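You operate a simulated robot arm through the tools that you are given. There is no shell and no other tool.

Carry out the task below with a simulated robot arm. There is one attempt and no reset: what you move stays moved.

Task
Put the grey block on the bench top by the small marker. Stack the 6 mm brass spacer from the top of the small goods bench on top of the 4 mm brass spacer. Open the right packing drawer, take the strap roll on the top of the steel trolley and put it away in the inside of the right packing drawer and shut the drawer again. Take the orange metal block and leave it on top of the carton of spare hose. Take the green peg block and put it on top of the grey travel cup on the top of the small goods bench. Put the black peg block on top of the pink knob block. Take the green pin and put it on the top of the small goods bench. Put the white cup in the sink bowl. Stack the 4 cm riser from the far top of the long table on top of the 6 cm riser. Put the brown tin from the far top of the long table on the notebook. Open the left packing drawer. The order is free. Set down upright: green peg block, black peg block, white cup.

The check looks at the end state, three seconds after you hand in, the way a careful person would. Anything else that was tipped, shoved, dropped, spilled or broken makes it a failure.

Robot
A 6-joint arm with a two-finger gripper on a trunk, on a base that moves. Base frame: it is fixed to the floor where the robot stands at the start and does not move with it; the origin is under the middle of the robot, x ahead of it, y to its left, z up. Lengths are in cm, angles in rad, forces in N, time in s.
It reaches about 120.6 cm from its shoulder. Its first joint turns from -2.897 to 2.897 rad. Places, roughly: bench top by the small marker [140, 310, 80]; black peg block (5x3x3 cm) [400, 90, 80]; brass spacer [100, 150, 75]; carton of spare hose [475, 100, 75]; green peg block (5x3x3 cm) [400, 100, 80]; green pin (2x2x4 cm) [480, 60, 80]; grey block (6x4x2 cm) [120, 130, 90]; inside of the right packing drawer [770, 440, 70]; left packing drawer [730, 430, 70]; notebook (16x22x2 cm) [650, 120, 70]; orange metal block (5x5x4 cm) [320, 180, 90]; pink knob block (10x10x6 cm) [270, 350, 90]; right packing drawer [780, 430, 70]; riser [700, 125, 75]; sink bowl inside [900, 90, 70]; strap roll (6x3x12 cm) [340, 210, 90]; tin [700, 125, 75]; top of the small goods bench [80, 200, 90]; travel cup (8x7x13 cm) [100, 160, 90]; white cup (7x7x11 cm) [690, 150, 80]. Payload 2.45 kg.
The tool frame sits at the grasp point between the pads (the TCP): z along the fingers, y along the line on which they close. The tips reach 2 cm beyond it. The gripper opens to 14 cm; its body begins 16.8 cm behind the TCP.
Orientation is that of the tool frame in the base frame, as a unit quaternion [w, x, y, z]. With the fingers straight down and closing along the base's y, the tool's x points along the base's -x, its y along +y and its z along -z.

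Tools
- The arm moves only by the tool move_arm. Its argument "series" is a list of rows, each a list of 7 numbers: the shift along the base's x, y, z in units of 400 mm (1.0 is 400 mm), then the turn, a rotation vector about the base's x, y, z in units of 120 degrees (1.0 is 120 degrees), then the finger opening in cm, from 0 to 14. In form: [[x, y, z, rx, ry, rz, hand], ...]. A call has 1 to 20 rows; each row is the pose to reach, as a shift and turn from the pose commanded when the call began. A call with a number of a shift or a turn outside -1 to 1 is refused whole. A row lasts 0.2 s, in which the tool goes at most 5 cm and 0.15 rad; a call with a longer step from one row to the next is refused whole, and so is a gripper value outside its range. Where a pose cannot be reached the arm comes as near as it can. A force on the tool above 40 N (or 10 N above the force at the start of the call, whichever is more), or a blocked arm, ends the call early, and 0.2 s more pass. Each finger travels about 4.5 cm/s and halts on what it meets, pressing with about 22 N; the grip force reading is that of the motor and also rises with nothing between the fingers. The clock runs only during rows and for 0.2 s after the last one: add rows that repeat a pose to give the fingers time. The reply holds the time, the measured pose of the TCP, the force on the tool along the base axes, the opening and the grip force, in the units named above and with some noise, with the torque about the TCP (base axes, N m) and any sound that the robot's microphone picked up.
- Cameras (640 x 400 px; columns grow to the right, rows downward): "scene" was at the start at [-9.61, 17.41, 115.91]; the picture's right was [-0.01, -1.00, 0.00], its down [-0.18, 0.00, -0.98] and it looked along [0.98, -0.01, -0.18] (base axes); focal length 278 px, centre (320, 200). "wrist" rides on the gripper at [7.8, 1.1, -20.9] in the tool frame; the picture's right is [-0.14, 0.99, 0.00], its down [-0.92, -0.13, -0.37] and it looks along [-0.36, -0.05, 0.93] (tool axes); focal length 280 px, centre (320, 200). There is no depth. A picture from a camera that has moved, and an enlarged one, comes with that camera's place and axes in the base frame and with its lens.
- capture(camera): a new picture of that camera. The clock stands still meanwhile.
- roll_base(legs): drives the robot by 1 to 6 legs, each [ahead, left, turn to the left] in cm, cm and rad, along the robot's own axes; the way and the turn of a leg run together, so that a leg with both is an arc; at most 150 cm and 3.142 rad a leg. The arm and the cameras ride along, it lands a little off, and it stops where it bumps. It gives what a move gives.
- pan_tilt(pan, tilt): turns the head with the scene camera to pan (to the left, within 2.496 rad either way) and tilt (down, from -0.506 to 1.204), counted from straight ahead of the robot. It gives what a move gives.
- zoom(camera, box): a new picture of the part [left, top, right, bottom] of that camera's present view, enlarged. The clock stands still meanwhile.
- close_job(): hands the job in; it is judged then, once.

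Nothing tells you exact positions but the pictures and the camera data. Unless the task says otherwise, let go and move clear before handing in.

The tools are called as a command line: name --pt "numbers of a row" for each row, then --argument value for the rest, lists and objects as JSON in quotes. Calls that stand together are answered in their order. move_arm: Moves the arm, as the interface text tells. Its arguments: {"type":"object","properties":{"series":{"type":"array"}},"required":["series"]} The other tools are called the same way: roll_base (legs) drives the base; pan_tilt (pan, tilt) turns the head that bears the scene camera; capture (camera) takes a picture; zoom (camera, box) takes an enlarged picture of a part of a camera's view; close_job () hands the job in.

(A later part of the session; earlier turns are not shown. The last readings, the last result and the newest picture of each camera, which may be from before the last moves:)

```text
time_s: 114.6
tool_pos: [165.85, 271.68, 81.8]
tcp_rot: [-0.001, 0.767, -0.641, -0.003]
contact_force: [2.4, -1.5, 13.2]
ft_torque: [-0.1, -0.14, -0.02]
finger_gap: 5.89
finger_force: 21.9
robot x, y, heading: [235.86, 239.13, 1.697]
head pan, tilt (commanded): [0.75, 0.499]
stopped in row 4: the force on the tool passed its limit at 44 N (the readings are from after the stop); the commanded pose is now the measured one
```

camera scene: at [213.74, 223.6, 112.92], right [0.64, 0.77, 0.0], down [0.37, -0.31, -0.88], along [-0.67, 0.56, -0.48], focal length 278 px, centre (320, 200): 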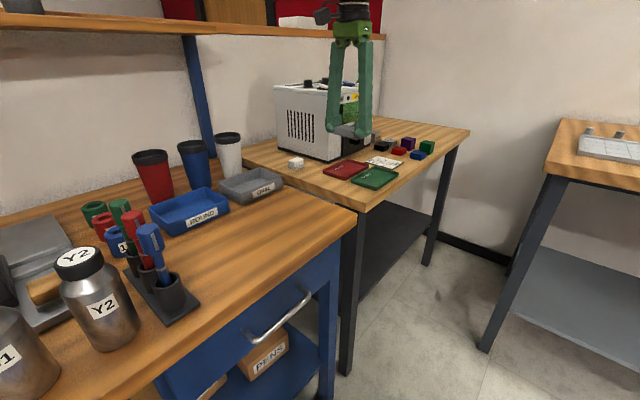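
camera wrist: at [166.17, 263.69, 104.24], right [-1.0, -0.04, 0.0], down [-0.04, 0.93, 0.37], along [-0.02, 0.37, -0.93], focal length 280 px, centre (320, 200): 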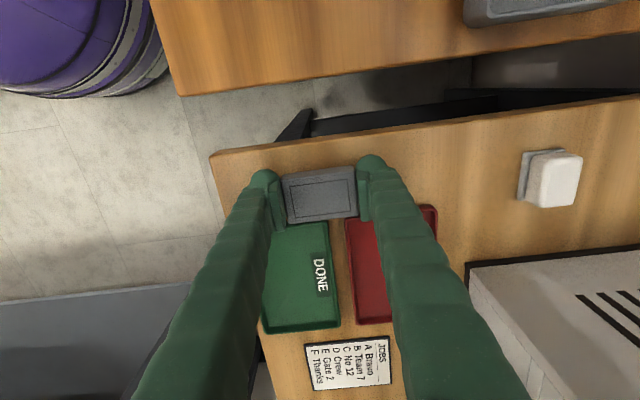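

Block is on the bench. Release and rise.

move_arm --pt "0 0 0.003 0 0 0 6" --pt "0 0 0.003 0 0 0 6.8" --pt "0 0 0.003 0 0 0 7.6" --pt "0 0 0.003 0 0 0 8" --pt "0 0 0.003 0 0 0 8" --pt "0 0 0.05 0 0 0 8" --pt "0 0 0.13 0 0 0 8" --pt "0 0 0.23 0 0 0 8" --pt "0 0 0.33 0 0 0 8" --pt "0 0 0.43 0 0 0 8" --pt "0 0 0.53 0 0 0 8"

capture --camera "wrist"

zoom --camera "scene" --box '[270, 110, 430, 210]'

```text
time_s: 117.0
tool_pos: [165.8, 271.51, 103.27]
tcp_rot: [-0.001, 0.768, -0.641, -0.001]
contact_force: [-0.3, 0.7, 1.5]
ft_torque: [0.02, -0.01, 0.01]
finger_gap: 7.99
finger_force: 0.1
robot x, y, heading: [235.51, 238.87, 1.703]
head pan, tilt (commanded): [0.75, 0.499]
```

```text
taken
camera wrist: at [166.11, 263.71, 124.17], right [-1.0, -0.04, 0.0], down [-0.04, 0.93, 0.37], along [-0.02, 0.37, -0.93], focal length 280 px, centre (320, 200)
```

wrist: 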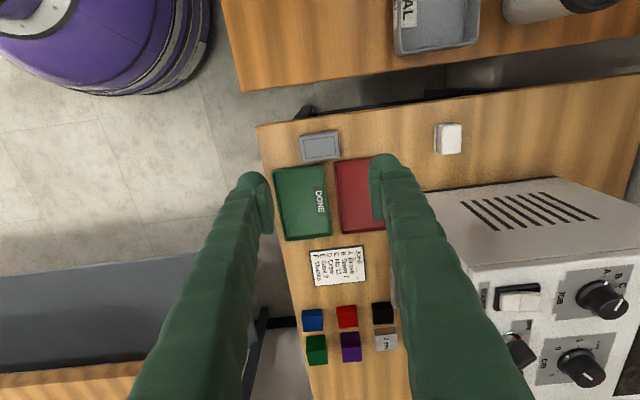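

```text
4.00 times, centred on (350, 160) of scene
camera zoom: at [213.72, 223.61, 112.92], right [0.64, 0.77, 0.0], down [0.37, -0.31, -0.88], along [-0.67, 0.56, -0.48], focal length 1112 px, centre (200, 360)
```

zoom: 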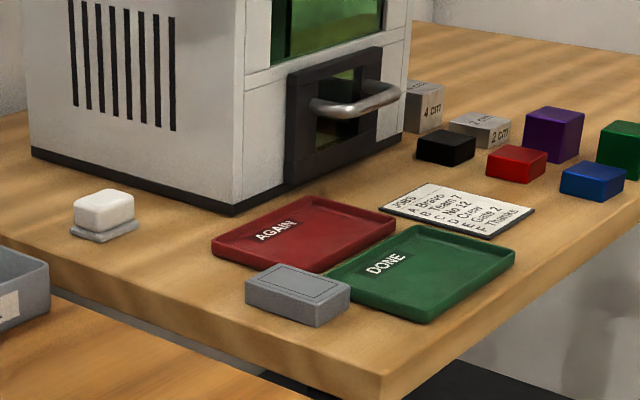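

Grey block placed. Now look at the steel trolley behind me on the right.

pan_tilt --pan -2.1 --tilt 0.4

capture --camera "scene"

pan_tilt --pan -0.4 --tilt 0.4

capture --camera "scene"

```text
time_s: 119.5
tool_pos: [165.67, 271.56, 103.25]
tcp_rot: [-0.001, 0.768, -0.641, -0.001]
contact_force: [-0.4, 0.0, 0.4]
ft_torque: [0.01, -0.01, -0.02]
finger_gap: 7.98
finger_force: 0.0
robot x, y, heading: [235.75, 238.88, 1.697]
head pan, tilt (commanded): [-2.1, 0.4]
```

```text
taken
camera scene: at [229.23, 214.16, 113.84], right [-0.39, -0.92, 0.0], down [-0.36, 0.15, -0.92], along [0.85, -0.36, -0.39], focal length 278 px, centre (320, 200)
```

scene: 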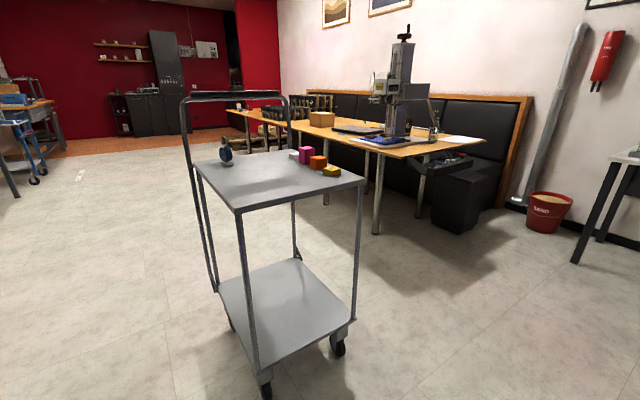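

```text
time_s: 121.2
tool_pos: [165.69, 271.55, 103.19]
tcp_rot: [-0.001, 0.767, -0.641, -0.001]
contact_force: [0.4, -0.7, -1.1]
ft_torque: [0.03, -0.02, 0.0]
finger_gap: 8.02
finger_force: 0.2
robot x, y, heading: [235.87, 239.1, 1.699]
head pan, tilt (commanded): [-0.4, 0.4]
```

```text
taken
camera scene: at [223.22, 226.7, 113.84], right [0.96, -0.27, 0.0], down [-0.11, -0.37, -0.92], along [0.25, 0.89, -0.39], focal length 278 px, centre (320, 200)
```

scene: 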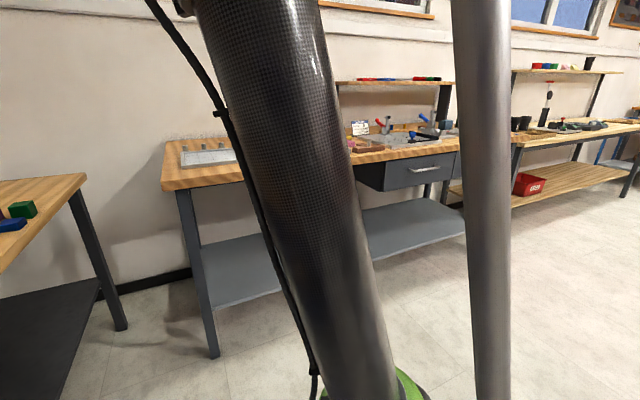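

The trolley top carries white, magenta, orange and yellow blocks plus the strap roll. I'll raise the arm to the front, back up the aisle and turn to face the trolley.

move_arm --pt "0.02 0 0.1 0 0 -0.05 8" --pt "0.04 0 0.2 0 0 -0.1 8" --pt "0.06 0 0.3 0 0 -0.15 8" --pt "0.08 0 0.4 0 0 -0.2 8" --pt "0.16 0.04 0.45 0 0 -0.25 8" --pt "0.26 0.07 0.47 0 0 -0.25 8" --pt "0.36 0.1 0.47 0 0 -0.25 8" --pt "0.46 0.13 0.47 0 0 -0.25 8" --pt "0.56 0.16 0.47 0 0 -0.25 8" --pt "0.66 0.19 0.47 0 0 -0.25 8" --pt "0.76 0.22 0.47 0 0 -0.25 8" --pt "0.86 0.25 0.47 0 0 -0.25 8" --pt "0.96 0.28 0.47 0 0 -0.25 8"

```text
time_s: 124.0
tool_pos: [204.18, 282.95, 121.72]
tcp_rot: [0.002, -0.576, 0.817, 0.001]
contact_force: [-0.5, 0.7, 0.2]
ft_torque: [-0.05, -0.06, 0.02]
finger_gap: 7.99
finger_force: 0.0
robot x, y, heading: [235.76, 238.94, 1.693]
head pan, tilt (commanded): [-0.4, 0.4]
```

roll_base --legs '[[-55, 0, 0], [0, 0, -1.6]]'

pan_tilt --pan -0.05 --tilt 0.4

capture --camera "scene"

capture --camera "wrist"

```text
time_s: 131.1
tool_pos: [286.81, 214.15, 121.77]
tcp_rot: [0.001, 0.167, 0.986, 0.001]
contact_force: [0.4, -0.5, -0.3]
ft_torque: [0.0, -0.02, 0.02]
finger_gap: 7.98
finger_force: 0.1
robot x, y, heading: [243.2, 182.47, 0.132]
head pan, tilt (commanded): [-0.4, 0.4]
```

```text
time_s: 131.9
tool_pos: [286.84, 214.25, 121.64]
tcp_rot: [0.002, 0.167, 0.986, 0.0]
contact_force: [0.0, -0.1, -0.7]
ft_torque: [0.01, -0.02, -0.03]
finger_gap: 7.98
finger_force: 0.1
robot x, y, heading: [242.56, 182.56, 0.132]
head pan, tilt (commanded): [-0.051, 0.4]
```

```text
taken
camera scene: at [231.09, 198.16, 113.84], right [0.08, -1.0, 0.0], down [-0.39, -0.03, -0.92], along [0.92, 0.07, -0.39], focal length 278 px, centre (320, 200)
```

scene: 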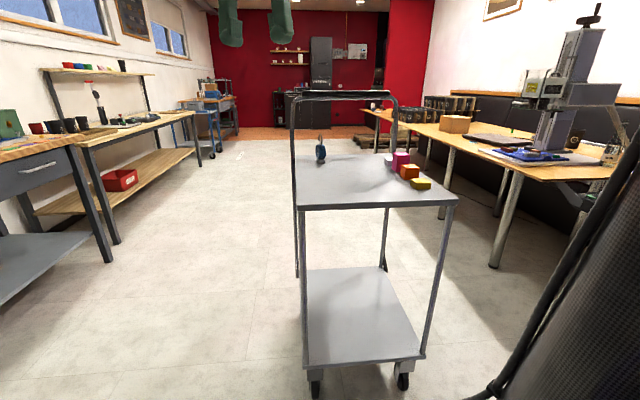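

```text
taken
camera wrist: at [279.71, 217.95, 142.65], right [0.46, 0.89, 0.0], down [0.83, -0.42, 0.37], along [0.33, -0.17, -0.93], focal length 280 px, centre (320, 200)
```

wrist: 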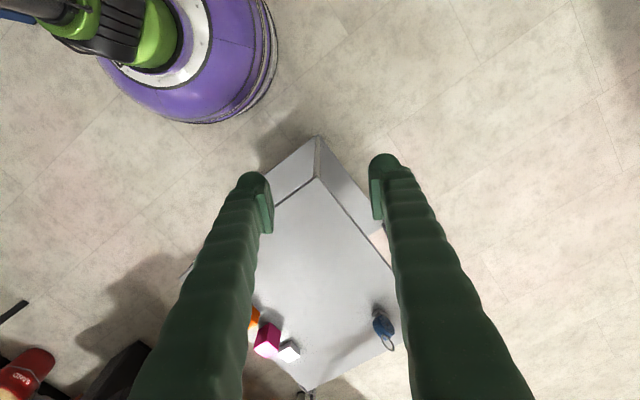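

move_arm --pt "0.06 -0.085 -0.02 0 0 0.05 8" --pt "0.12 -0.17 -0.04 0 0 0.1 9" --pt "0.18 -0.255 -0.06 0 0 0.15 10" --pt "0.24 -0.34 -0.08 0 0 0.2 10" --pt "0.3 -0.425 -0.1 0 0 0.234 10" --pt "0.36 -0.51 -0.12 0 0 0.234 10" --pt "0.42 -0.595 -0.14 0 0 0.234 10" --pt "0.48 -0.68 -0.16 0 0 0.234 10" --pt "0.54 -0.765 -0.18 0 0 0.234 10" --pt "0.6 -0.85 -0.2 0 0 0.234 10" --pt "0.63 -0.905 -0.24 0 0 0.234 10"

capture --camera "wrist"

```text
time_s: 134.3
tool_pos: [312.16, 177.95, 112.1]
tcp_rot: [0.001, -0.077, 0.997, 0.001]
contact_force: [0.2, 0.4, 0.0]
ft_torque: [-0.01, -0.02, -0.01]
finger_gap: 9.97
finger_force: 0.1
robot x, y, heading: [243.17, 182.77, 0.137]
head pan, tilt (commanded): [-0.051, 0.4]
```

```text
taken
camera wrist: at [304.14, 177.9, 132.98], right [-0.02, 1.0, 0.0], down [0.93, 0.01, 0.37], along [0.37, 0.01, -0.93], focal length 280 px, centre (320, 200)
```

wrist: 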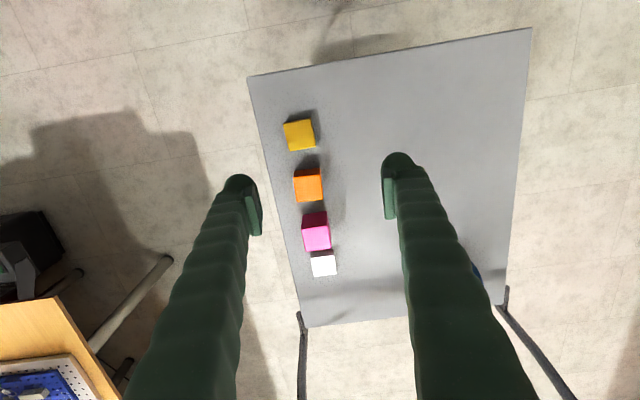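

zoom --camera "wrist" --box '[260, 100, 400, 290]'

zoom --camera "scene" --box '[290, 120, 470, 220]'

```text
2.11 times, centred on (330, 195) of wrist
camera zoom: at [304.14, 177.9, 132.98], right [-0.02, 1.0, 0.0], down [0.93, 0.01, 0.37], along [0.37, 0.01, -0.93], focal length 590 px, centre (299, 210)
```

zoom: 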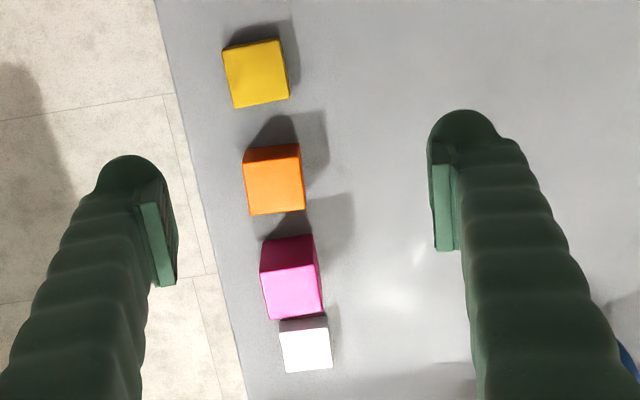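

```text
3.56 times, centred on (380, 170) of scene
camera zoom: at [231.09, 198.16, 113.84], right [0.08, -1.0, 0.0], down [-0.39, -0.03, -0.92], along [0.92, 0.08, -0.39], focal length 988 px, centre (107, 307)
```

zoom: 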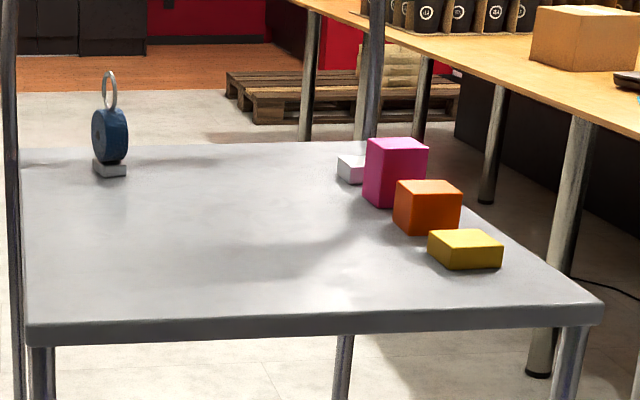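

Orange block's top centre is about (319.2,176.5), trolley top z≈86. I'll go over it and descend.

move_arm --pt "0.06 -0.012 -0.08 0 0 -0.01 9" --pt "0.12 -0.024 -0.16 0 0 -0.01 8" --pt "0.176 -0.036 -0.24 0 0 -0.01 8" --pt "0.176 -0.036 -0.32 0 0 -0.01 8" --pt "0.176 -0.036 -0.4 0 0 -0.01 8" --pt "0.176 -0.036 -0.4 0 0 -0.01 8"

capture --camera "wrist"

```text
time_s: 135.7
tool_pos: [319.23, 176.44, 96.25]
tcp_rot: [0.002, -0.066, 0.998, 0.001]
contact_force: [0.8, 0.3, -0.2]
ft_torque: [-0.04, 0.03, 0.02]
finger_gap: 7.99
finger_force: 0.0
robot x, y, heading: [242.44, 182.61, 0.133]
head pan, tilt (commanded): [-0.051, 0.4]
```

```text
taken
camera wrist: at [311.17, 176.61, 117.05], right [0.01, 1.0, 0.0], down [0.93, -0.01, 0.37], along [0.37, 0.0, -0.93], focal length 280 px, centre (320, 200)
```

wrist: 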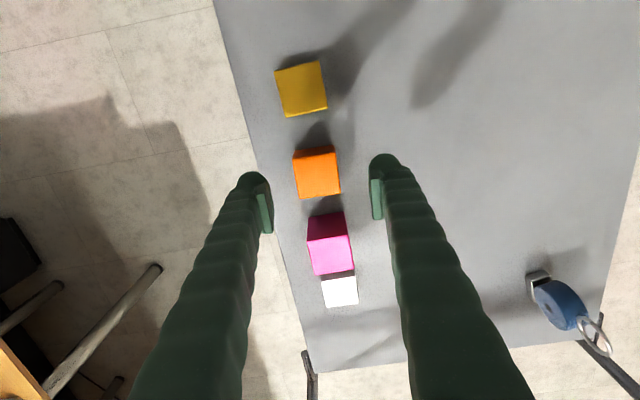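

move_arm --pt "0 0 -0.07 0 0 0 8" --pt "0 0 -0.13 0 0 0 8" --pt "0 0 -0.17 0 0 0 8" --pt "0 0 -0.19 0 0 0 8" --pt "0 0 -0.19 0 0 0 7" --pt "0 0 -0.19 0 0 0 6" --pt "0 0 -0.19 0 0 0 5" --pt "0 0 -0.19 0 0 0 4" --pt "0 0 -0.19 0 0 0 3" --pt "0 0 -0.19 0 0 0 3" --pt "0 0 -0.19 0 0 0 3"

capture --camera "wrist"

```text
time_s: 138.1
tool_pos: [319.07, 176.58, 88.39]
tcp_rot: [0.002, -0.066, 0.998, 0.001]
contact_force: [0.0, -0.6, 0.3]
ft_torque: [-0.01, 0.01, 0.02]
finger_gap: 4.53
finger_force: 21.4
robot x, y, heading: [242.67, 182.88, 0.129]
head pan, tilt (commanded): [-0.051, 0.4]
```

```text
taken
camera wrist: at [311.1, 176.68, 109.43], right [0.01, 1.0, 0.0], down [0.93, -0.01, 0.37], along [0.37, 0.0, -0.93], focal length 280 px, centre (320, 200)
```

wrist: 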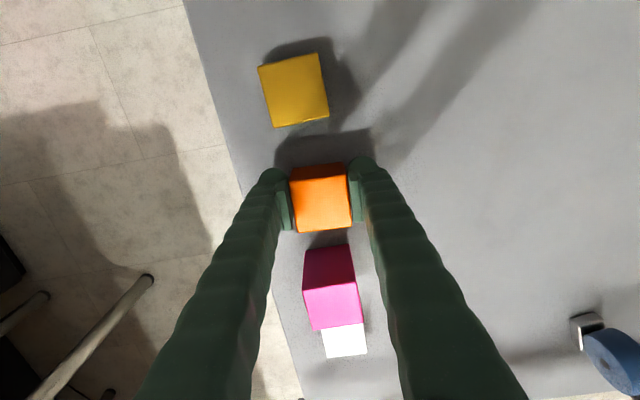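

Gripped. Lift and check weight.

move_arm --pt "0 0 0.03 0 0 0 3" --pt "0 0 0.1 0 0 0 3" --pt "0 0 0.2 0 0 0 3" --pt "0 0 0.3 0 0 0 3" --pt "0 0 0.4 0 0 0 3" --pt "0 0 0.5 0 0 0 3" --pt "0 0 0.6 0 0 0 3" --pt "-0.06 0 0.68 0 0 0 3" --pt "-0.16 0 0.7 0 0 0 3" --pt "-0.26 0 0.7 0 0 0 3" --pt "-0.36 0 0.7 0 0 0 3" --pt "-0.46 0 0.7 0 0 0 3"

capture --camera "wrist"

pan_tilt --pan -0.45 --tilt 0.3

capture --camera "scene"

```text
time_s: 140.7
tool_pos: [300.6, 176.67, 116.48]
tcp_rot: [0.002, -0.066, 0.998, 0.0]
contact_force: [1.1, -0.2, -1.8]
ft_torque: [0.01, 0.14, -0.02]
finger_gap: 4.49
finger_force: 21.9
robot x, y, heading: [242.47, 182.86, 0.135]
head pan, tilt (commanded): [-0.051, 0.4]
```

```text
taken
camera wrist: at [292.59, 176.79, 137.46], right [0.01, 1.0, 0.0], down [0.93, -0.01, 0.37], along [0.37, 0.0, -0.93], focal length 280 px, centre (320, 200)
```

wrist: 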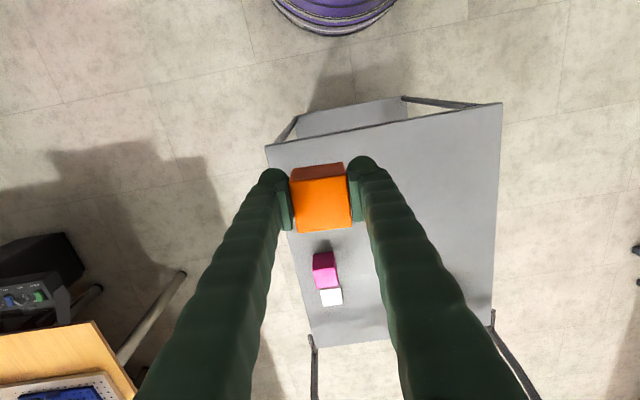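

```text
time_s: 141.6
tool_pos: [300.54, 176.69, 116.44]
tcp_rot: [0.001, -0.066, 0.998, 0.001]
contact_force: [0.5, -0.4, -2.7]
ft_torque: [-0.02, 0.04, 0.0]
finger_gap: 4.49
finger_force: 21.9
robot x, y, heading: [243.08, 182.47, 0.129]
head pan, tilt (commanded): [-0.45, 0.3]
```

```text
taken
camera scene: at [230.74, 194.49, 114.76], right [-0.31, -0.95, 0.0], down [-0.28, 0.09, -0.96], along [0.91, -0.3, -0.3], focal length 278 px, centre (320, 200)
```

scene: 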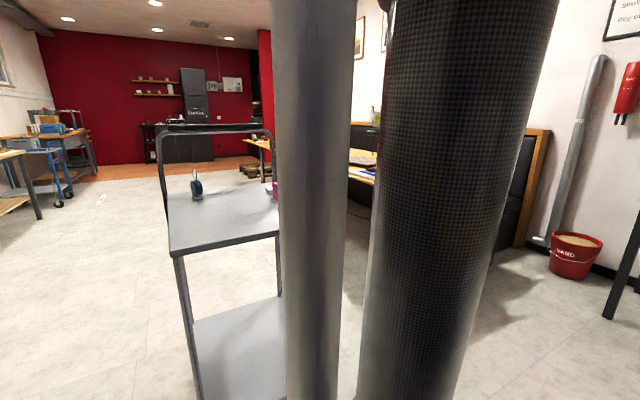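

Orange block held. The trolley blocks the direct way, so I'll go around it on the window side to reach the long table's aisle.

roll_base --legs '[[0, 82, 0], [145, 0, 0], [20, 0, 0]]'

pan_tilt --pan -1.2 --tilt 0.3

capture --camera "scene"

pan_tilt --pan 1.0 --tilt 0.4

capture --camera "scene"

```text
time_s: 154.1
tool_pos: [455.89, 275.71, 116.62]
tcp_rot: [0.001, -0.051, 0.999, 0.002]
contact_force: [-0.2, -0.1, -1.8]
ft_torque: [0.0, 0.04, -0.02]
finger_gap: 4.53
finger_force: 21.4
robot x, y, heading: [398.3, 283.23, 0.101]
head pan, tilt (commanded): [-0.45, 0.3]
```

```text
time_s: 155.2
tool_pos: [455.91, 275.76, 116.51]
tcp_rot: [0.001, -0.05, 0.999, 0.0]
contact_force: [0.0, -0.2, -1.3]
ft_torque: [-0.02, 0.05, 0.0]
finger_gap: 4.5
finger_force: 22.4
robot x, y, heading: [398.55, 283.1, 0.104]
head pan, tilt (commanded): [-1.201, 0.3]
```

```text
taken
camera scene: at [382.14, 290.57, 114.77], right [-0.89, -0.45, 0.0], down [-0.13, 0.26, -0.96], along [0.43, -0.85, -0.3], focal length 278 px, centre (320, 200)
```

scene: 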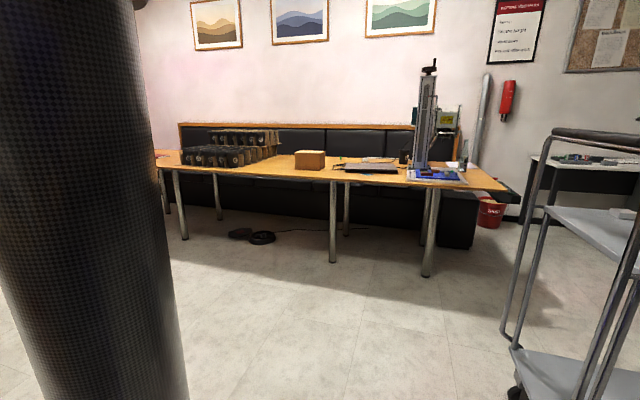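

```text
time_s: 157.3
tool_pos: [455.9, 275.86, 116.55]
tcp_rot: [0.002, -0.05, 0.999, 0.0]
contact_force: [0.7, -0.2, -2.1]
ft_torque: [0.07, 0.02, 0.0]
finger_gap: 4.48
finger_force: 22.3
robot x, y, heading: [398.28, 283.34, 0.102]
head pan, tilt (commanded): [1.0, 0.4]
```

```text
taken
camera scene: at [382.09, 307.15, 113.84], right [0.89, -0.45, 0.0], down [-0.18, -0.35, -0.92], along [0.42, 0.82, -0.39], focal length 278 px, centre (320, 200)
```

scene: 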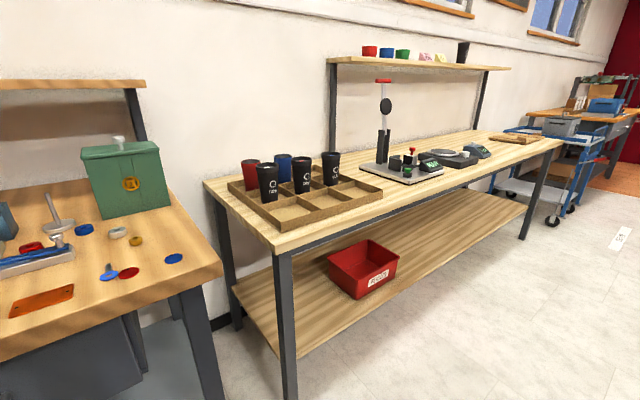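

roll_base --legs '[[0, 0, -1.57], [80, 60, 0]]'

pan_tilt --pan 0.1 --tilt 0.45

capture --camera "scene"

capture --camera "wrist"

```text
time_s: 166.3
tool_pos: [458.05, 151.55, 116.61]
tcp_rot: [0.002, 0.669, 0.743, -0.001]
contact_force: [-0.1, -0.2, -2.1]
ft_torque: [0.02, 0.01, 0.0]
finger_gap: 4.5
finger_force: 21.9
robot x, y, heading: [465.79, 208.91, -1.464]
head pan, tilt (commanded): [1.0, 0.4]
```

```text
time_s: 167.5
tool_pos: [457.97, 151.55, 116.51]
tcp_rot: [0.001, 0.669, 0.743, -0.001]
contact_force: [-0.5, -0.3, -2.3]
ft_torque: [0.05, -0.01, -0.02]
finger_gap: 4.49
finger_force: 22.0
robot x, y, heading: [465.42, 209.52, -1.464]
head pan, tilt (commanded): [0.099, 0.45]
```

```text
taken
camera scene: at [482.88, 220.72, 113.37], right [-0.98, -0.2, 0.0], down [-0.09, 0.43, -0.9], along [0.18, -0.88, -0.44], focal length 278 px, centre (320, 200)
```

scene: 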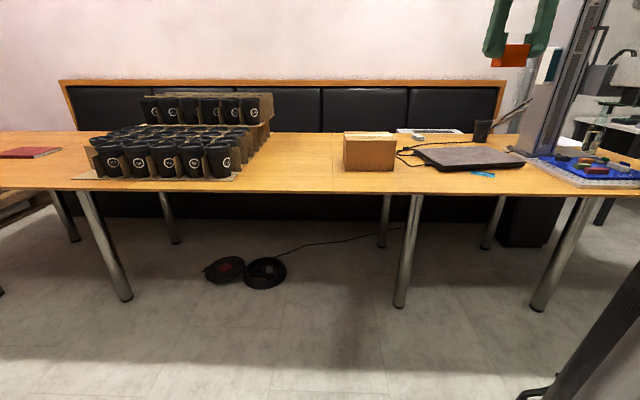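

```text
taken
camera wrist: at [458.3, 159.69, 137.49], right [1.0, -0.03, 0.0], down [-0.03, -0.93, 0.37], along [-0.01, -0.37, -0.93], focal length 280 px, centre (320, 200)
```

wrist: 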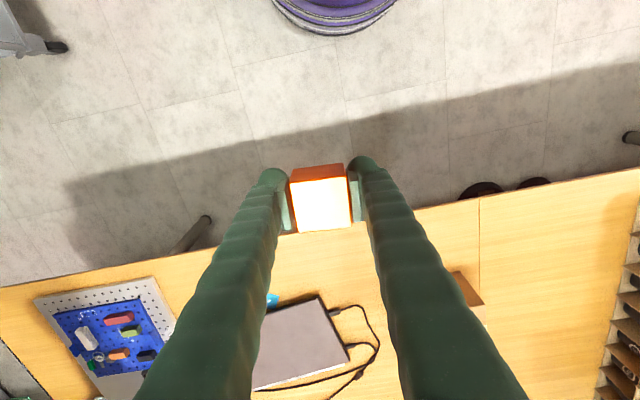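

The carton sits near (484,110) on the long table; the coloured peg blocks sit on a blue board near x≈400. I'll drive a bit closer and bring the block over the carton.

roll_base --legs '[[25, 0, 0]]'

move_arm --pt "0.1 0.02 0 0 0 0 3" --pt "0.2 0.04 0 0 0 0 3" --pt "0.3 0.06 0 0 0 0 3" --pt "0.4 0.08 0 0 0 0 3" --pt "0.5 0.08 0 0 0 0 3" --pt "0.55 0.08 0 0 0 0 3"

capture --camera "wrist"

capture --camera "scene"

```text
time_s: 169.3
tool_pos: [460.86, 127.05, 116.55]
tcp_rot: [0.001, 0.668, 0.744, -0.001]
contact_force: [-0.8, 0.0, -2.1]
ft_torque: [0.01, -0.01, -0.02]
finger_gap: 4.49
finger_force: 21.9
robot x, y, heading: [468.16, 184.23, -1.465]
head pan, tilt (commanded): [0.099, 0.45]
```

```text
time_s: 170.7
tool_pos: [482.91, 130.13, 116.63]
tcp_rot: [0.001, 0.668, 0.744, -0.001]
contact_force: [-1.2, -0.2, -2.2]
ft_torque: [-0.01, -0.02, 0.0]
finger_gap: 4.5
finger_force: 21.9
robot x, y, heading: [468.07, 184.46, -1.461]
head pan, tilt (commanded): [0.099, 0.45]
```

```text
taken
camera wrist: at [483.16, 138.21, 137.55], right [1.0, -0.03, 0.0], down [-0.03, -0.93, 0.37], along [-0.01, -0.37, -0.93], focal length 280 px, centre (320, 200)
```

wrist: 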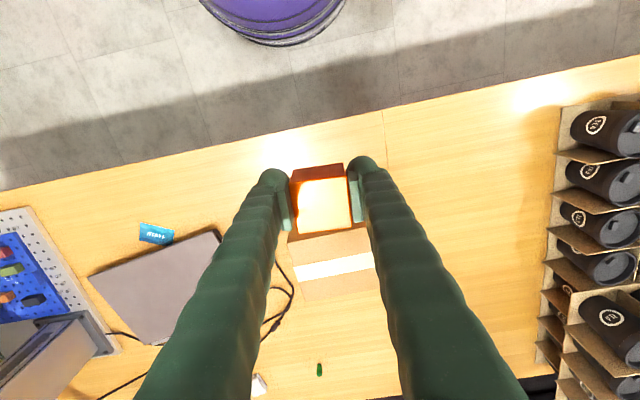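

```text
taken
camera scene: at [485.47, 196.14, 113.37], right [-0.98, -0.2, 0.0], down [-0.09, 0.43, -0.9], along [0.18, -0.88, -0.44], focal length 278 px, centre (320, 200)
```

scene: 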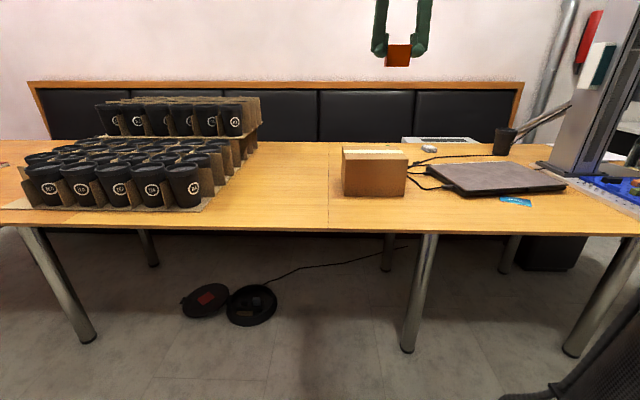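

move_arm --pt "0.01 -0.1 0 0 0 0 3" --pt "0.02 -0.2 0 0 0 0 3" --pt "0.03 -0.3 0 0 0 0 3" --pt "0.04 -0.4 0 0 0 0 3" --pt "0.05 -0.5 0 0 0 0 3" --pt "0.05 -0.58 -0.05 0 0 0 3" --pt "0.05 -0.64 -0.12 0 0 0 3" --pt "0.05 -0.675 -0.22 0 0 0 3" --pt "0.05 -0.675 -0.32 0 0 0 3"

capture --camera "wrist"

zoom --camera "scene" --box '[300, 60, 460, 210]'

```text
time_s: 172.7
tool_pos: [484.89, 103.1, 103.62]
tcp_rot: [0.001, 0.669, 0.744, -0.001]
contact_force: [0.2, 0.2, -2.6]
ft_torque: [-0.04, -0.03, 0.03]
finger_gap: 4.52
finger_force: 21.3
robot x, y, heading: [468.21, 184.36, -1.463]
head pan, tilt (commanded): [0.099, 0.45]
```

```text
taken
camera wrist: at [485.07, 111.18, 124.54], right [1.0, -0.03, 0.0], down [-0.03, -0.93, 0.37], along [-0.01, -0.37, -0.93], focal length 280 px, centre (320, 200)
```

wrist: 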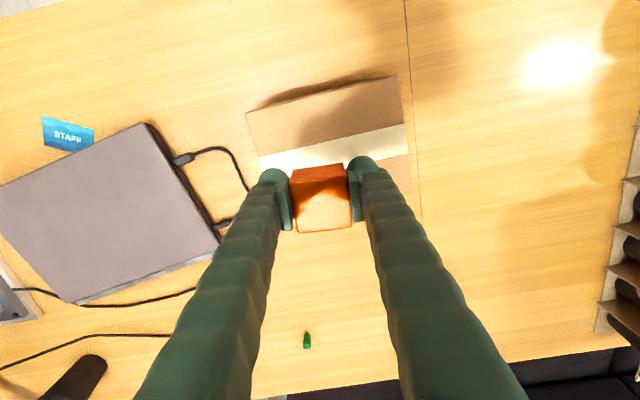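

```text
2.67 times, centred on (380, 135) of scene
camera zoom: at [485.48, 196.13, 113.37], right [-0.98, -0.2, 0.0], down [-0.09, 0.43, -0.9], along [0.18, -0.88, -0.44], focal length 741 px, centre (160, 373)
```

zoom: 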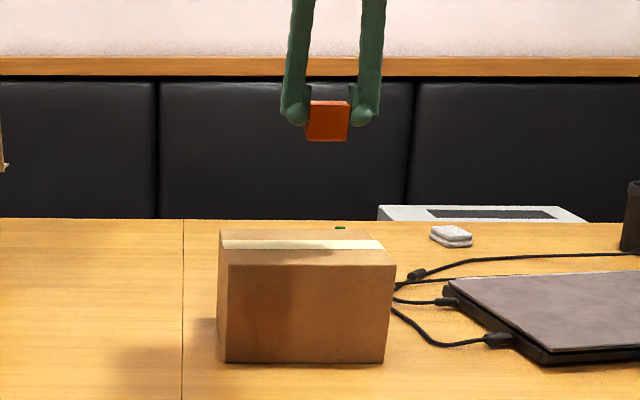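

move_arm --pt "0.03 0.015 -0.08 0 0 0.02 3" --pt "0.03 0.015 -0.16 0 0 0.03 3" --pt "0.03 0.015 -0.24 0 0 0.03 3" --pt "0.03 0.015 -0.3 0 0 0.03 3" --pt "0.03 0.015 -0.3 0 0 0.03 3"

zoom --camera "scene" --box '[300, 60, 460, 210]'

```text
time_s: 173.9
tool_pos: [486.06, 103.69, 91.62]
tcp_rot: [0.001, 0.644, 0.765, -0.002]
contact_force: [-0.5, -0.2, -0.8]
ft_torque: [0.04, -0.02, -0.04]
finger_gap: 4.51
finger_force: 22.1
robot x, y, heading: [468.37, 184.74, -1.464]
head pan, tilt (commanded): [0.099, 0.45]
```

```text
2.67 times, centred on (380, 135) of scene
camera zoom: at [485.48, 196.12, 113.37], right [-0.98, -0.2, 0.0], down [-0.09, 0.43, -0.9], along [0.18, -0.88, -0.44], focal length 741 px, centre (160, 373)
```

zoom: 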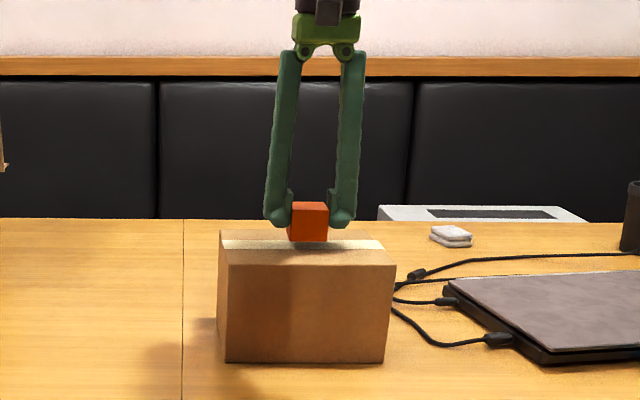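

move_arm --pt "0 0 -0.006 0 0 0 3" --pt "0 0 -0.012 0 0 0 3" --pt "0 0 -0.018 0 0 0 3" --pt "0 0 -0.024 0 0 0 3" --pt "0 0 -0.03 0 0 0 3"

```text
time_s: 175.1
tool_pos: [486.11, 103.81, 90.55]
tcp_rot: [0.002, 0.645, 0.765, -0.002]
contact_force: [0.4, -1.1, 2.2]
ft_torque: [-0.18, -0.03, 0.02]
finger_gap: 4.5
finger_force: 21.7
robot x, y, heading: [468.36, 184.46, -1.464]
head pan, tilt (commanded): [0.099, 0.45]
```

move_arm --pt "0 0 -0.003 0 0 0 3" --pt "0 0 -0.003 0 0 0 3" --pt "0 0 -0.003 0 0 0 4.5" --pt "0 0 -0.002 0 0 0 5.3" --pt "0 0 0 0 0 0 6.2" --pt "0 0 0 0 0 0 7" --pt "0 0 0 0 0 0 7" --pt "0 0 0.03 0 0 0 7" --pt "0 0 0.1 0 0 0 7" --pt "0 0 0.2 0 0 0 7" --pt "0 0 0.3 0 0 0 7" --pt "0 0 0.4 0 0 0 7" --pt "0 0 0.5 0 0 0 7"

capture --camera "wrist"

zoom --camera "scene" --box '[300, 60, 460, 210]'

```text
time_s: 177.9
tool_pos: [485.89, 103.9, 110.49]
tcp_rot: [0.001, 0.644, 0.765, -0.001]
contact_force: [0.8, -0.3, 0.0]
ft_torque: [0.0, 0.0, 0.01]
finger_gap: 7.04
finger_force: 0.1
robot x, y, heading: [468.45, 184.56, -1.462]
head pan, tilt (commanded): [0.099, 0.45]
```

```text
taken
camera wrist: at [485.65, 111.92, 131.42], right [1.0, 0.03, 0.0], down [0.03, -0.93, 0.37], along [0.01, -0.37, -0.93], focal length 280 px, centre (320, 200)
```

wrist: 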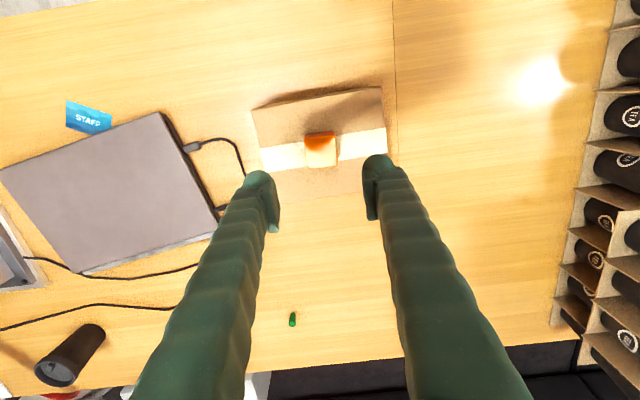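

```text
2.67 times, centred on (380, 135) of scene
camera zoom: at [485.48, 196.13, 113.37], right [-0.98, -0.2, 0.0], down [-0.09, 0.43, -0.9], along [0.18, -0.88, -0.44], focal length 741 px, centre (160, 373)
```

zoom: 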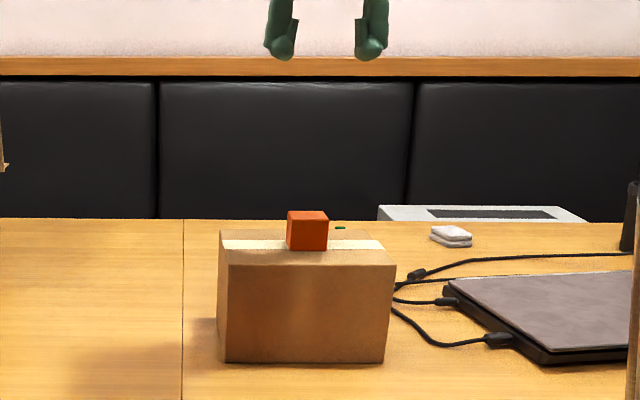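

Orange block is on the carton. The green pin lies at about (480,57). Now I'll retract the arm and look at the tall press and peg board before moving sideways.

move_arm --pt "0 0.1 0.05 0 0 0 7" --pt "0 0.2 0.1 0 0 0 7" --pt "0 0.3 0.15 0 0 0 7" --pt "0 0.4 0.2 0 0 0 7" --pt "0 0.5 0.2 0 0 0 7" --pt "0 0.6 0.2 0 0 0 7" --pt "0 0.65 0.2 0 0 0 7"

pan_tilt --pan -0.9 --tilt 0.3

capture --camera "scene"

pan_tilt --pan -0.3 --tilt 0.3

capture --camera "scene"

```text
time_s: 179.5
tool_pos: [486.05, 129.64, 118.8]
tcp_rot: [0.002, 0.646, 0.764, -0.001]
contact_force: [-0.7, -1.5, 0.0]
ft_torque: [0.06, 0.04, -0.01]
finger_gap: 6.98
finger_force: 0.0
robot x, y, heading: [468.04, 184.5, -1.463]
head pan, tilt (commanded): [0.099, 0.45]
```

```text
time_s: 180.8
tool_pos: [486.0, 129.75, 118.77]
tcp_rot: [0.002, 0.645, 0.765, -0.001]
contact_force: [-0.3, -2.0, 0.7]
ft_torque: [0.01, -0.03, -0.01]
finger_gap: 7.0
finger_force: 0.0
robot x, y, heading: [468.46, 184.39, -1.464]
head pan, tilt (commanded): [-0.901, 0.3]
```

```text
taken
camera scene: at [476.94, 198.59, 114.76], right [-0.7, 0.71, 0.0], down [0.21, 0.21, -0.96], along [-0.68, -0.67, -0.3], focal length 278 px, centre (320, 200)
```

scene: 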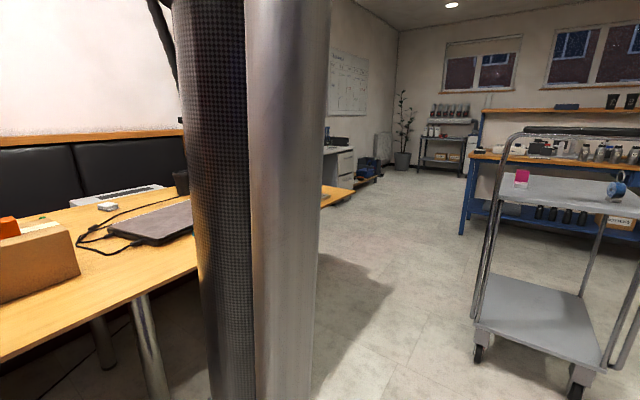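

```text
time_s: 181.8
tool_pos: [485.89, 129.57, 118.84]
tcp_rot: [0.002, 0.645, 0.764, -0.001]
contact_force: [0.2, 0.6, 0.2]
ft_torque: [0.03, 0.0, 0.03]
finger_gap: 6.99
finger_force: 0.2
robot x, y, heading: [468.18, 184.34, -1.462]
head pan, tilt (commanded): [-0.3, 0.3]
```

```text
taken
camera scene: at [481.79, 195.97, 114.76], right [-0.98, 0.19, 0.0], down [0.06, 0.29, -0.96], along [-0.18, -0.94, -0.3], focal length 278 px, centre (320, 200)
```

scene: 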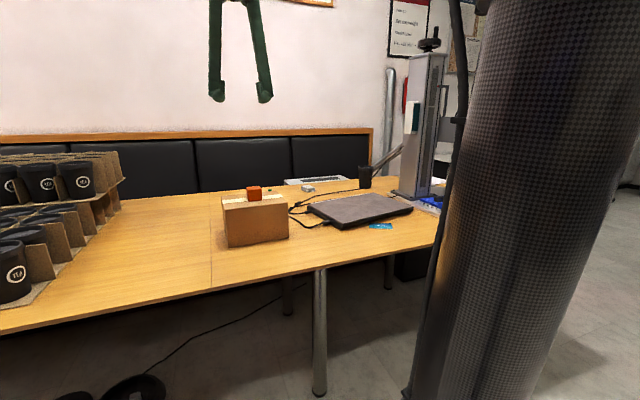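

roll_base --legs '[[0, -35, 0]]'

pan_tilt --pan 0.0 --tilt 0.3

capture --camera "scene"

capture --camera "wrist"

```text
time_s: 184.1
tool_pos: [449.94, 125.89, 118.87]
tcp_rot: [0.001, 0.647, 0.762, -0.001]
contact_force: [0.4, 0.3, -0.1]
ft_torque: [0.01, -0.01, 0.03]
finger_gap: 7.02
finger_force: 0.1
robot x, y, heading: [432.77, 180.53, -1.474]
head pan, tilt (commanded): [-0.3, 0.3]
```

```text
time_s: 184.9
tool_pos: [449.95, 125.84, 118.86]
tcp_rot: [0.002, 0.648, 0.762, -0.001]
contact_force: [-0.5, 0.0, -0.2]
ft_torque: [0.01, -0.03, -0.01]
finger_gap: 7.01
finger_force: 0.1
robot x, y, heading: [432.29, 181.01, -1.471]
head pan, tilt (commanded): [0.0, 0.3]
```

```text
taken
camera scene: at [449.03, 192.04, 114.76], right [-1.0, -0.1, 0.0], down [-0.03, 0.29, -0.96], along [0.09, -0.95, -0.3], focal length 278 px, centre (320, 200)
```

scene: 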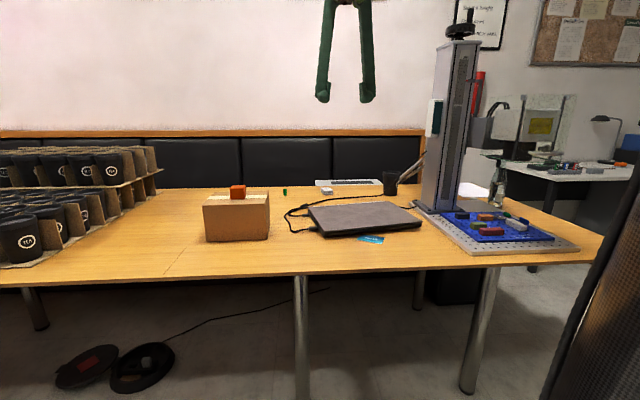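

```text
taken
camera wrist: at [449.72, 133.89, 139.73], right [1.0, 0.02, 0.0], down [0.02, -0.93, 0.37], along [0.01, -0.37, -0.93], focal length 280 px, centre (320, 200)
```

wrist: 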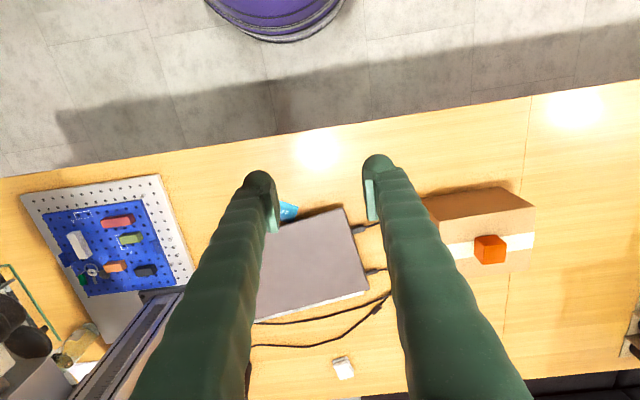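

zoom --camera "wrist" --box '[10, 160, 210, 360]'

zoom --camera "scene" --box '[400, 180, 600, 280]'

```text
2.00 times, centred on (110, 260) of wrist
camera zoom: at [449.72, 133.89, 139.73], right [1.0, 0.02, 0.0], down [0.02, -0.93, 0.37], along [0.01, -0.37, -0.93], focal length 561 px, centre (740, 80)
```

zoom: 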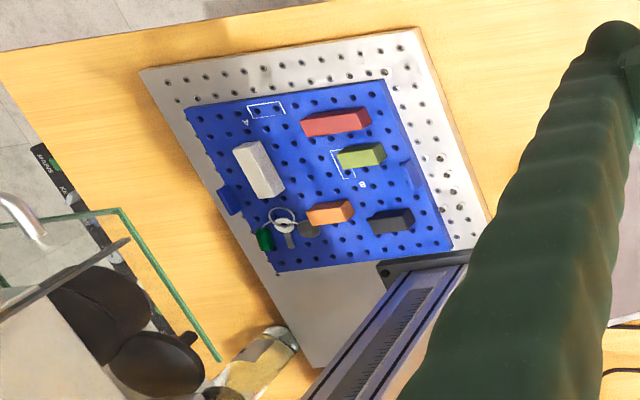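

```text
3.20 times, centred on (500, 230) of scene
camera zoom: at [449.03, 192.04, 114.76], right [-1.0, -0.1, 0.0], down [-0.03, 0.29, -0.96], along [0.09, -0.95, -0.3], focal length 889 px, centre (-256, 104)
```

zoom: 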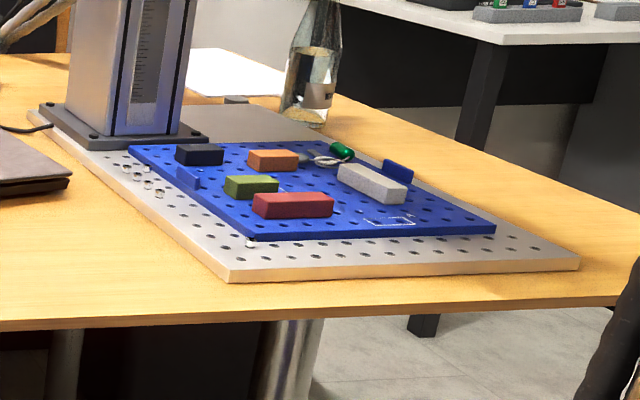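

The black peg block sits at about (408,91.5) on the blue board, in front of a tall column. I'll shift a bit to the right and closer, then view it from above.

roll_base --legs '[[6, -16, 0]]'

move_arm --pt "-0.1 -0.02 0 0 0 -0.04 7" --pt "-0.2 -0.04 0 0 0 -0.04 7" --pt "-0.3 -0.08 0 0 0 -0.04 7" --pt "-0.4 -0.12 0 0 0 -0.04 7" --pt "-0.5 -0.16 0 0 0 -0.04 7" --pt "-0.58 -0.2 -0.04 0 0 -0.04 7" --pt "-0.62 -0.25 -0.08 0 0 -0.04 7"

capture --camera "wrist"

capture --camera "scene"

```text
time_s: 186.3
tool_pos: [434.66, 118.32, 118.91]
tcp_rot: [0.002, 0.648, 0.762, -0.002]
contact_force: [-0.3, -0.4, -0.9]
ft_torque: [0.02, -0.02, -0.01]
finger_gap: 6.99
finger_force: 0.0
robot x, y, heading: [417.34, 173.1, -1.471]
head pan, tilt (commanded): [0.0, 0.3]
```

```text
time_s: 187.9
tool_pos: [409.74, 108.28, 115.43]
tcp_rot: [0.002, 0.68, 0.734, -0.001]
contact_force: [0.8, -0.3, 0.0]
ft_torque: [-0.04, 0.02, 0.0]
finger_gap: 7.01
finger_force: 0.1
robot x, y, heading: [417.21, 172.82, -1.476]
head pan, tilt (commanded): [0.0, 0.3]
```

```text
taken
camera wrist: at [410.11, 116.43, 136.31], right [1.0, -0.06, 0.0], down [-0.06, -0.93, 0.37], along [-0.02, -0.37, -0.93], focal length 280 px, centre (320, 200)
```

wrist: 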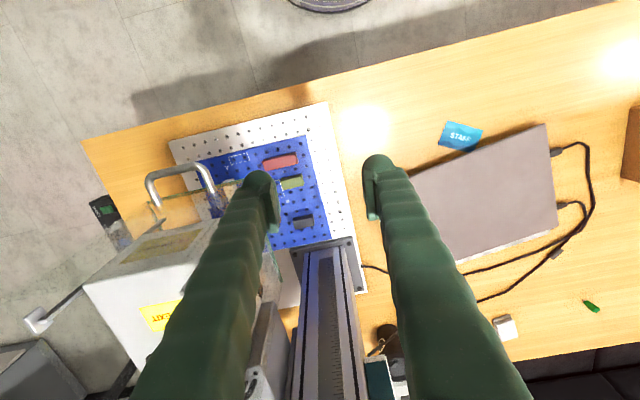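

```text
taken
camera scene: at [433.72, 184.45, 114.76], right [-1.0, -0.1, 0.0], down [-0.03, 0.29, -0.96], along [0.09, -0.95, -0.3], focal length 278 px, centre (320, 200)
```

scene: 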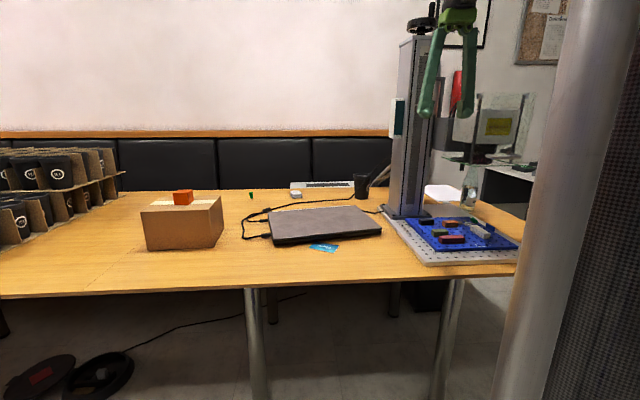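

zoom --camera "scene" --box '[370, 60, 570, 270]'

zoom --camera "wrist" --box '[80, 90, 400, 290]'

```text
1.90 times, centred on (470, 165) of scene
camera zoom: at [433.72, 184.45, 114.76], right [-1.0, -0.1, 0.0], down [-0.03, 0.29, -0.96], along [0.09, -0.95, -0.3], focal length 529 px, centre (34, 267)
```

zoom: 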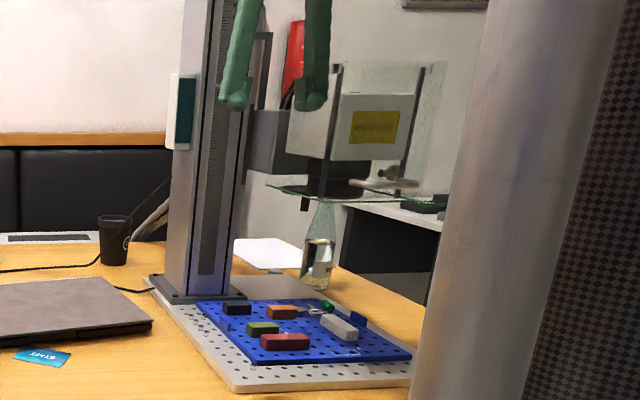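

```text
2.00 times, centred on (240, 190) of wrist
camera zoom: at [410.11, 116.43, 136.31], right [1.0, -0.06, 0.0], down [-0.06, -0.93, 0.37], along [-0.02, -0.37, -0.93], focal length 561 px, centre (480, 220)
```

zoom: 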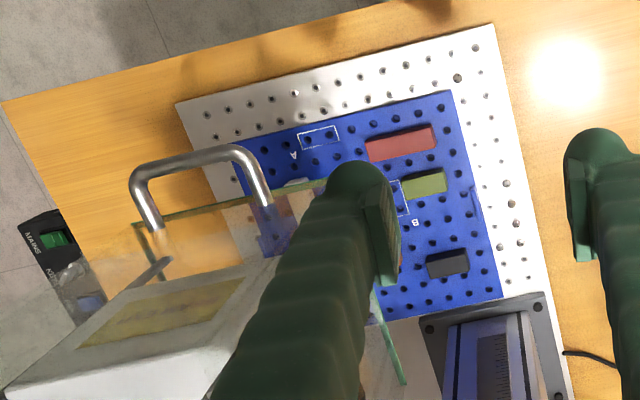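

The machine's glass guard edge hangs at x≈403, z≈101, right beside the black block at (404.7,88.3,top z≈78). I'll grip across its 3 cm width with the gripper leaning towards +x to stay clear. First turn the tool.

move_arm --pt "0.01 0 0 0 0 -0.07 7" --pt "0.02 0 0 0 0 -0.14 7" --pt "0.04 0 0 0 0 -0.21 7" --pt "0.06 0 0 0 0 -0.28 7" --pt "0.08 0 0 0 0 -0.35 7" --pt "0.1 0 0 0 0 -0.42 7" --pt "0.12 0 0 0 0 -0.49 7" --pt "0.14 0 0 0 0 -0.56 7" --pt "0.16 0 0 0 0 -0.63 7" --pt "0.18 0 0 0 0 -0.7 7" --pt "0.18 0 0 0 0 -0.706 7"

capture --camera "wrist"

```text
time_s: 190.3
tool_pos: [417.03, 108.27, 115.62]
tcp_rot: [0.002, 0.997, 0.083, -0.003]
contact_force: [-0.4, -0.1, -1.4]
ft_torque: [-0.01, 0.01, -0.01]
finger_gap: 7.01
finger_force: 0.0
robot x, y, heading: [417.2, 173.42, -1.471]
head pan, tilt (commanded): [0.0, 0.3]
```

```text
taken
camera wrist: at [424.99, 108.57, 136.56], right [0.03, -1.0, 0.0], down [-0.93, -0.03, 0.37], along [-0.37, -0.01, -0.93], focal length 280 px, centre (320, 200)
```

wrist: 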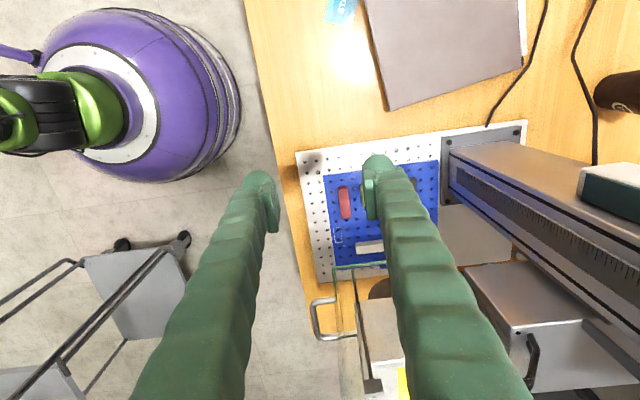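

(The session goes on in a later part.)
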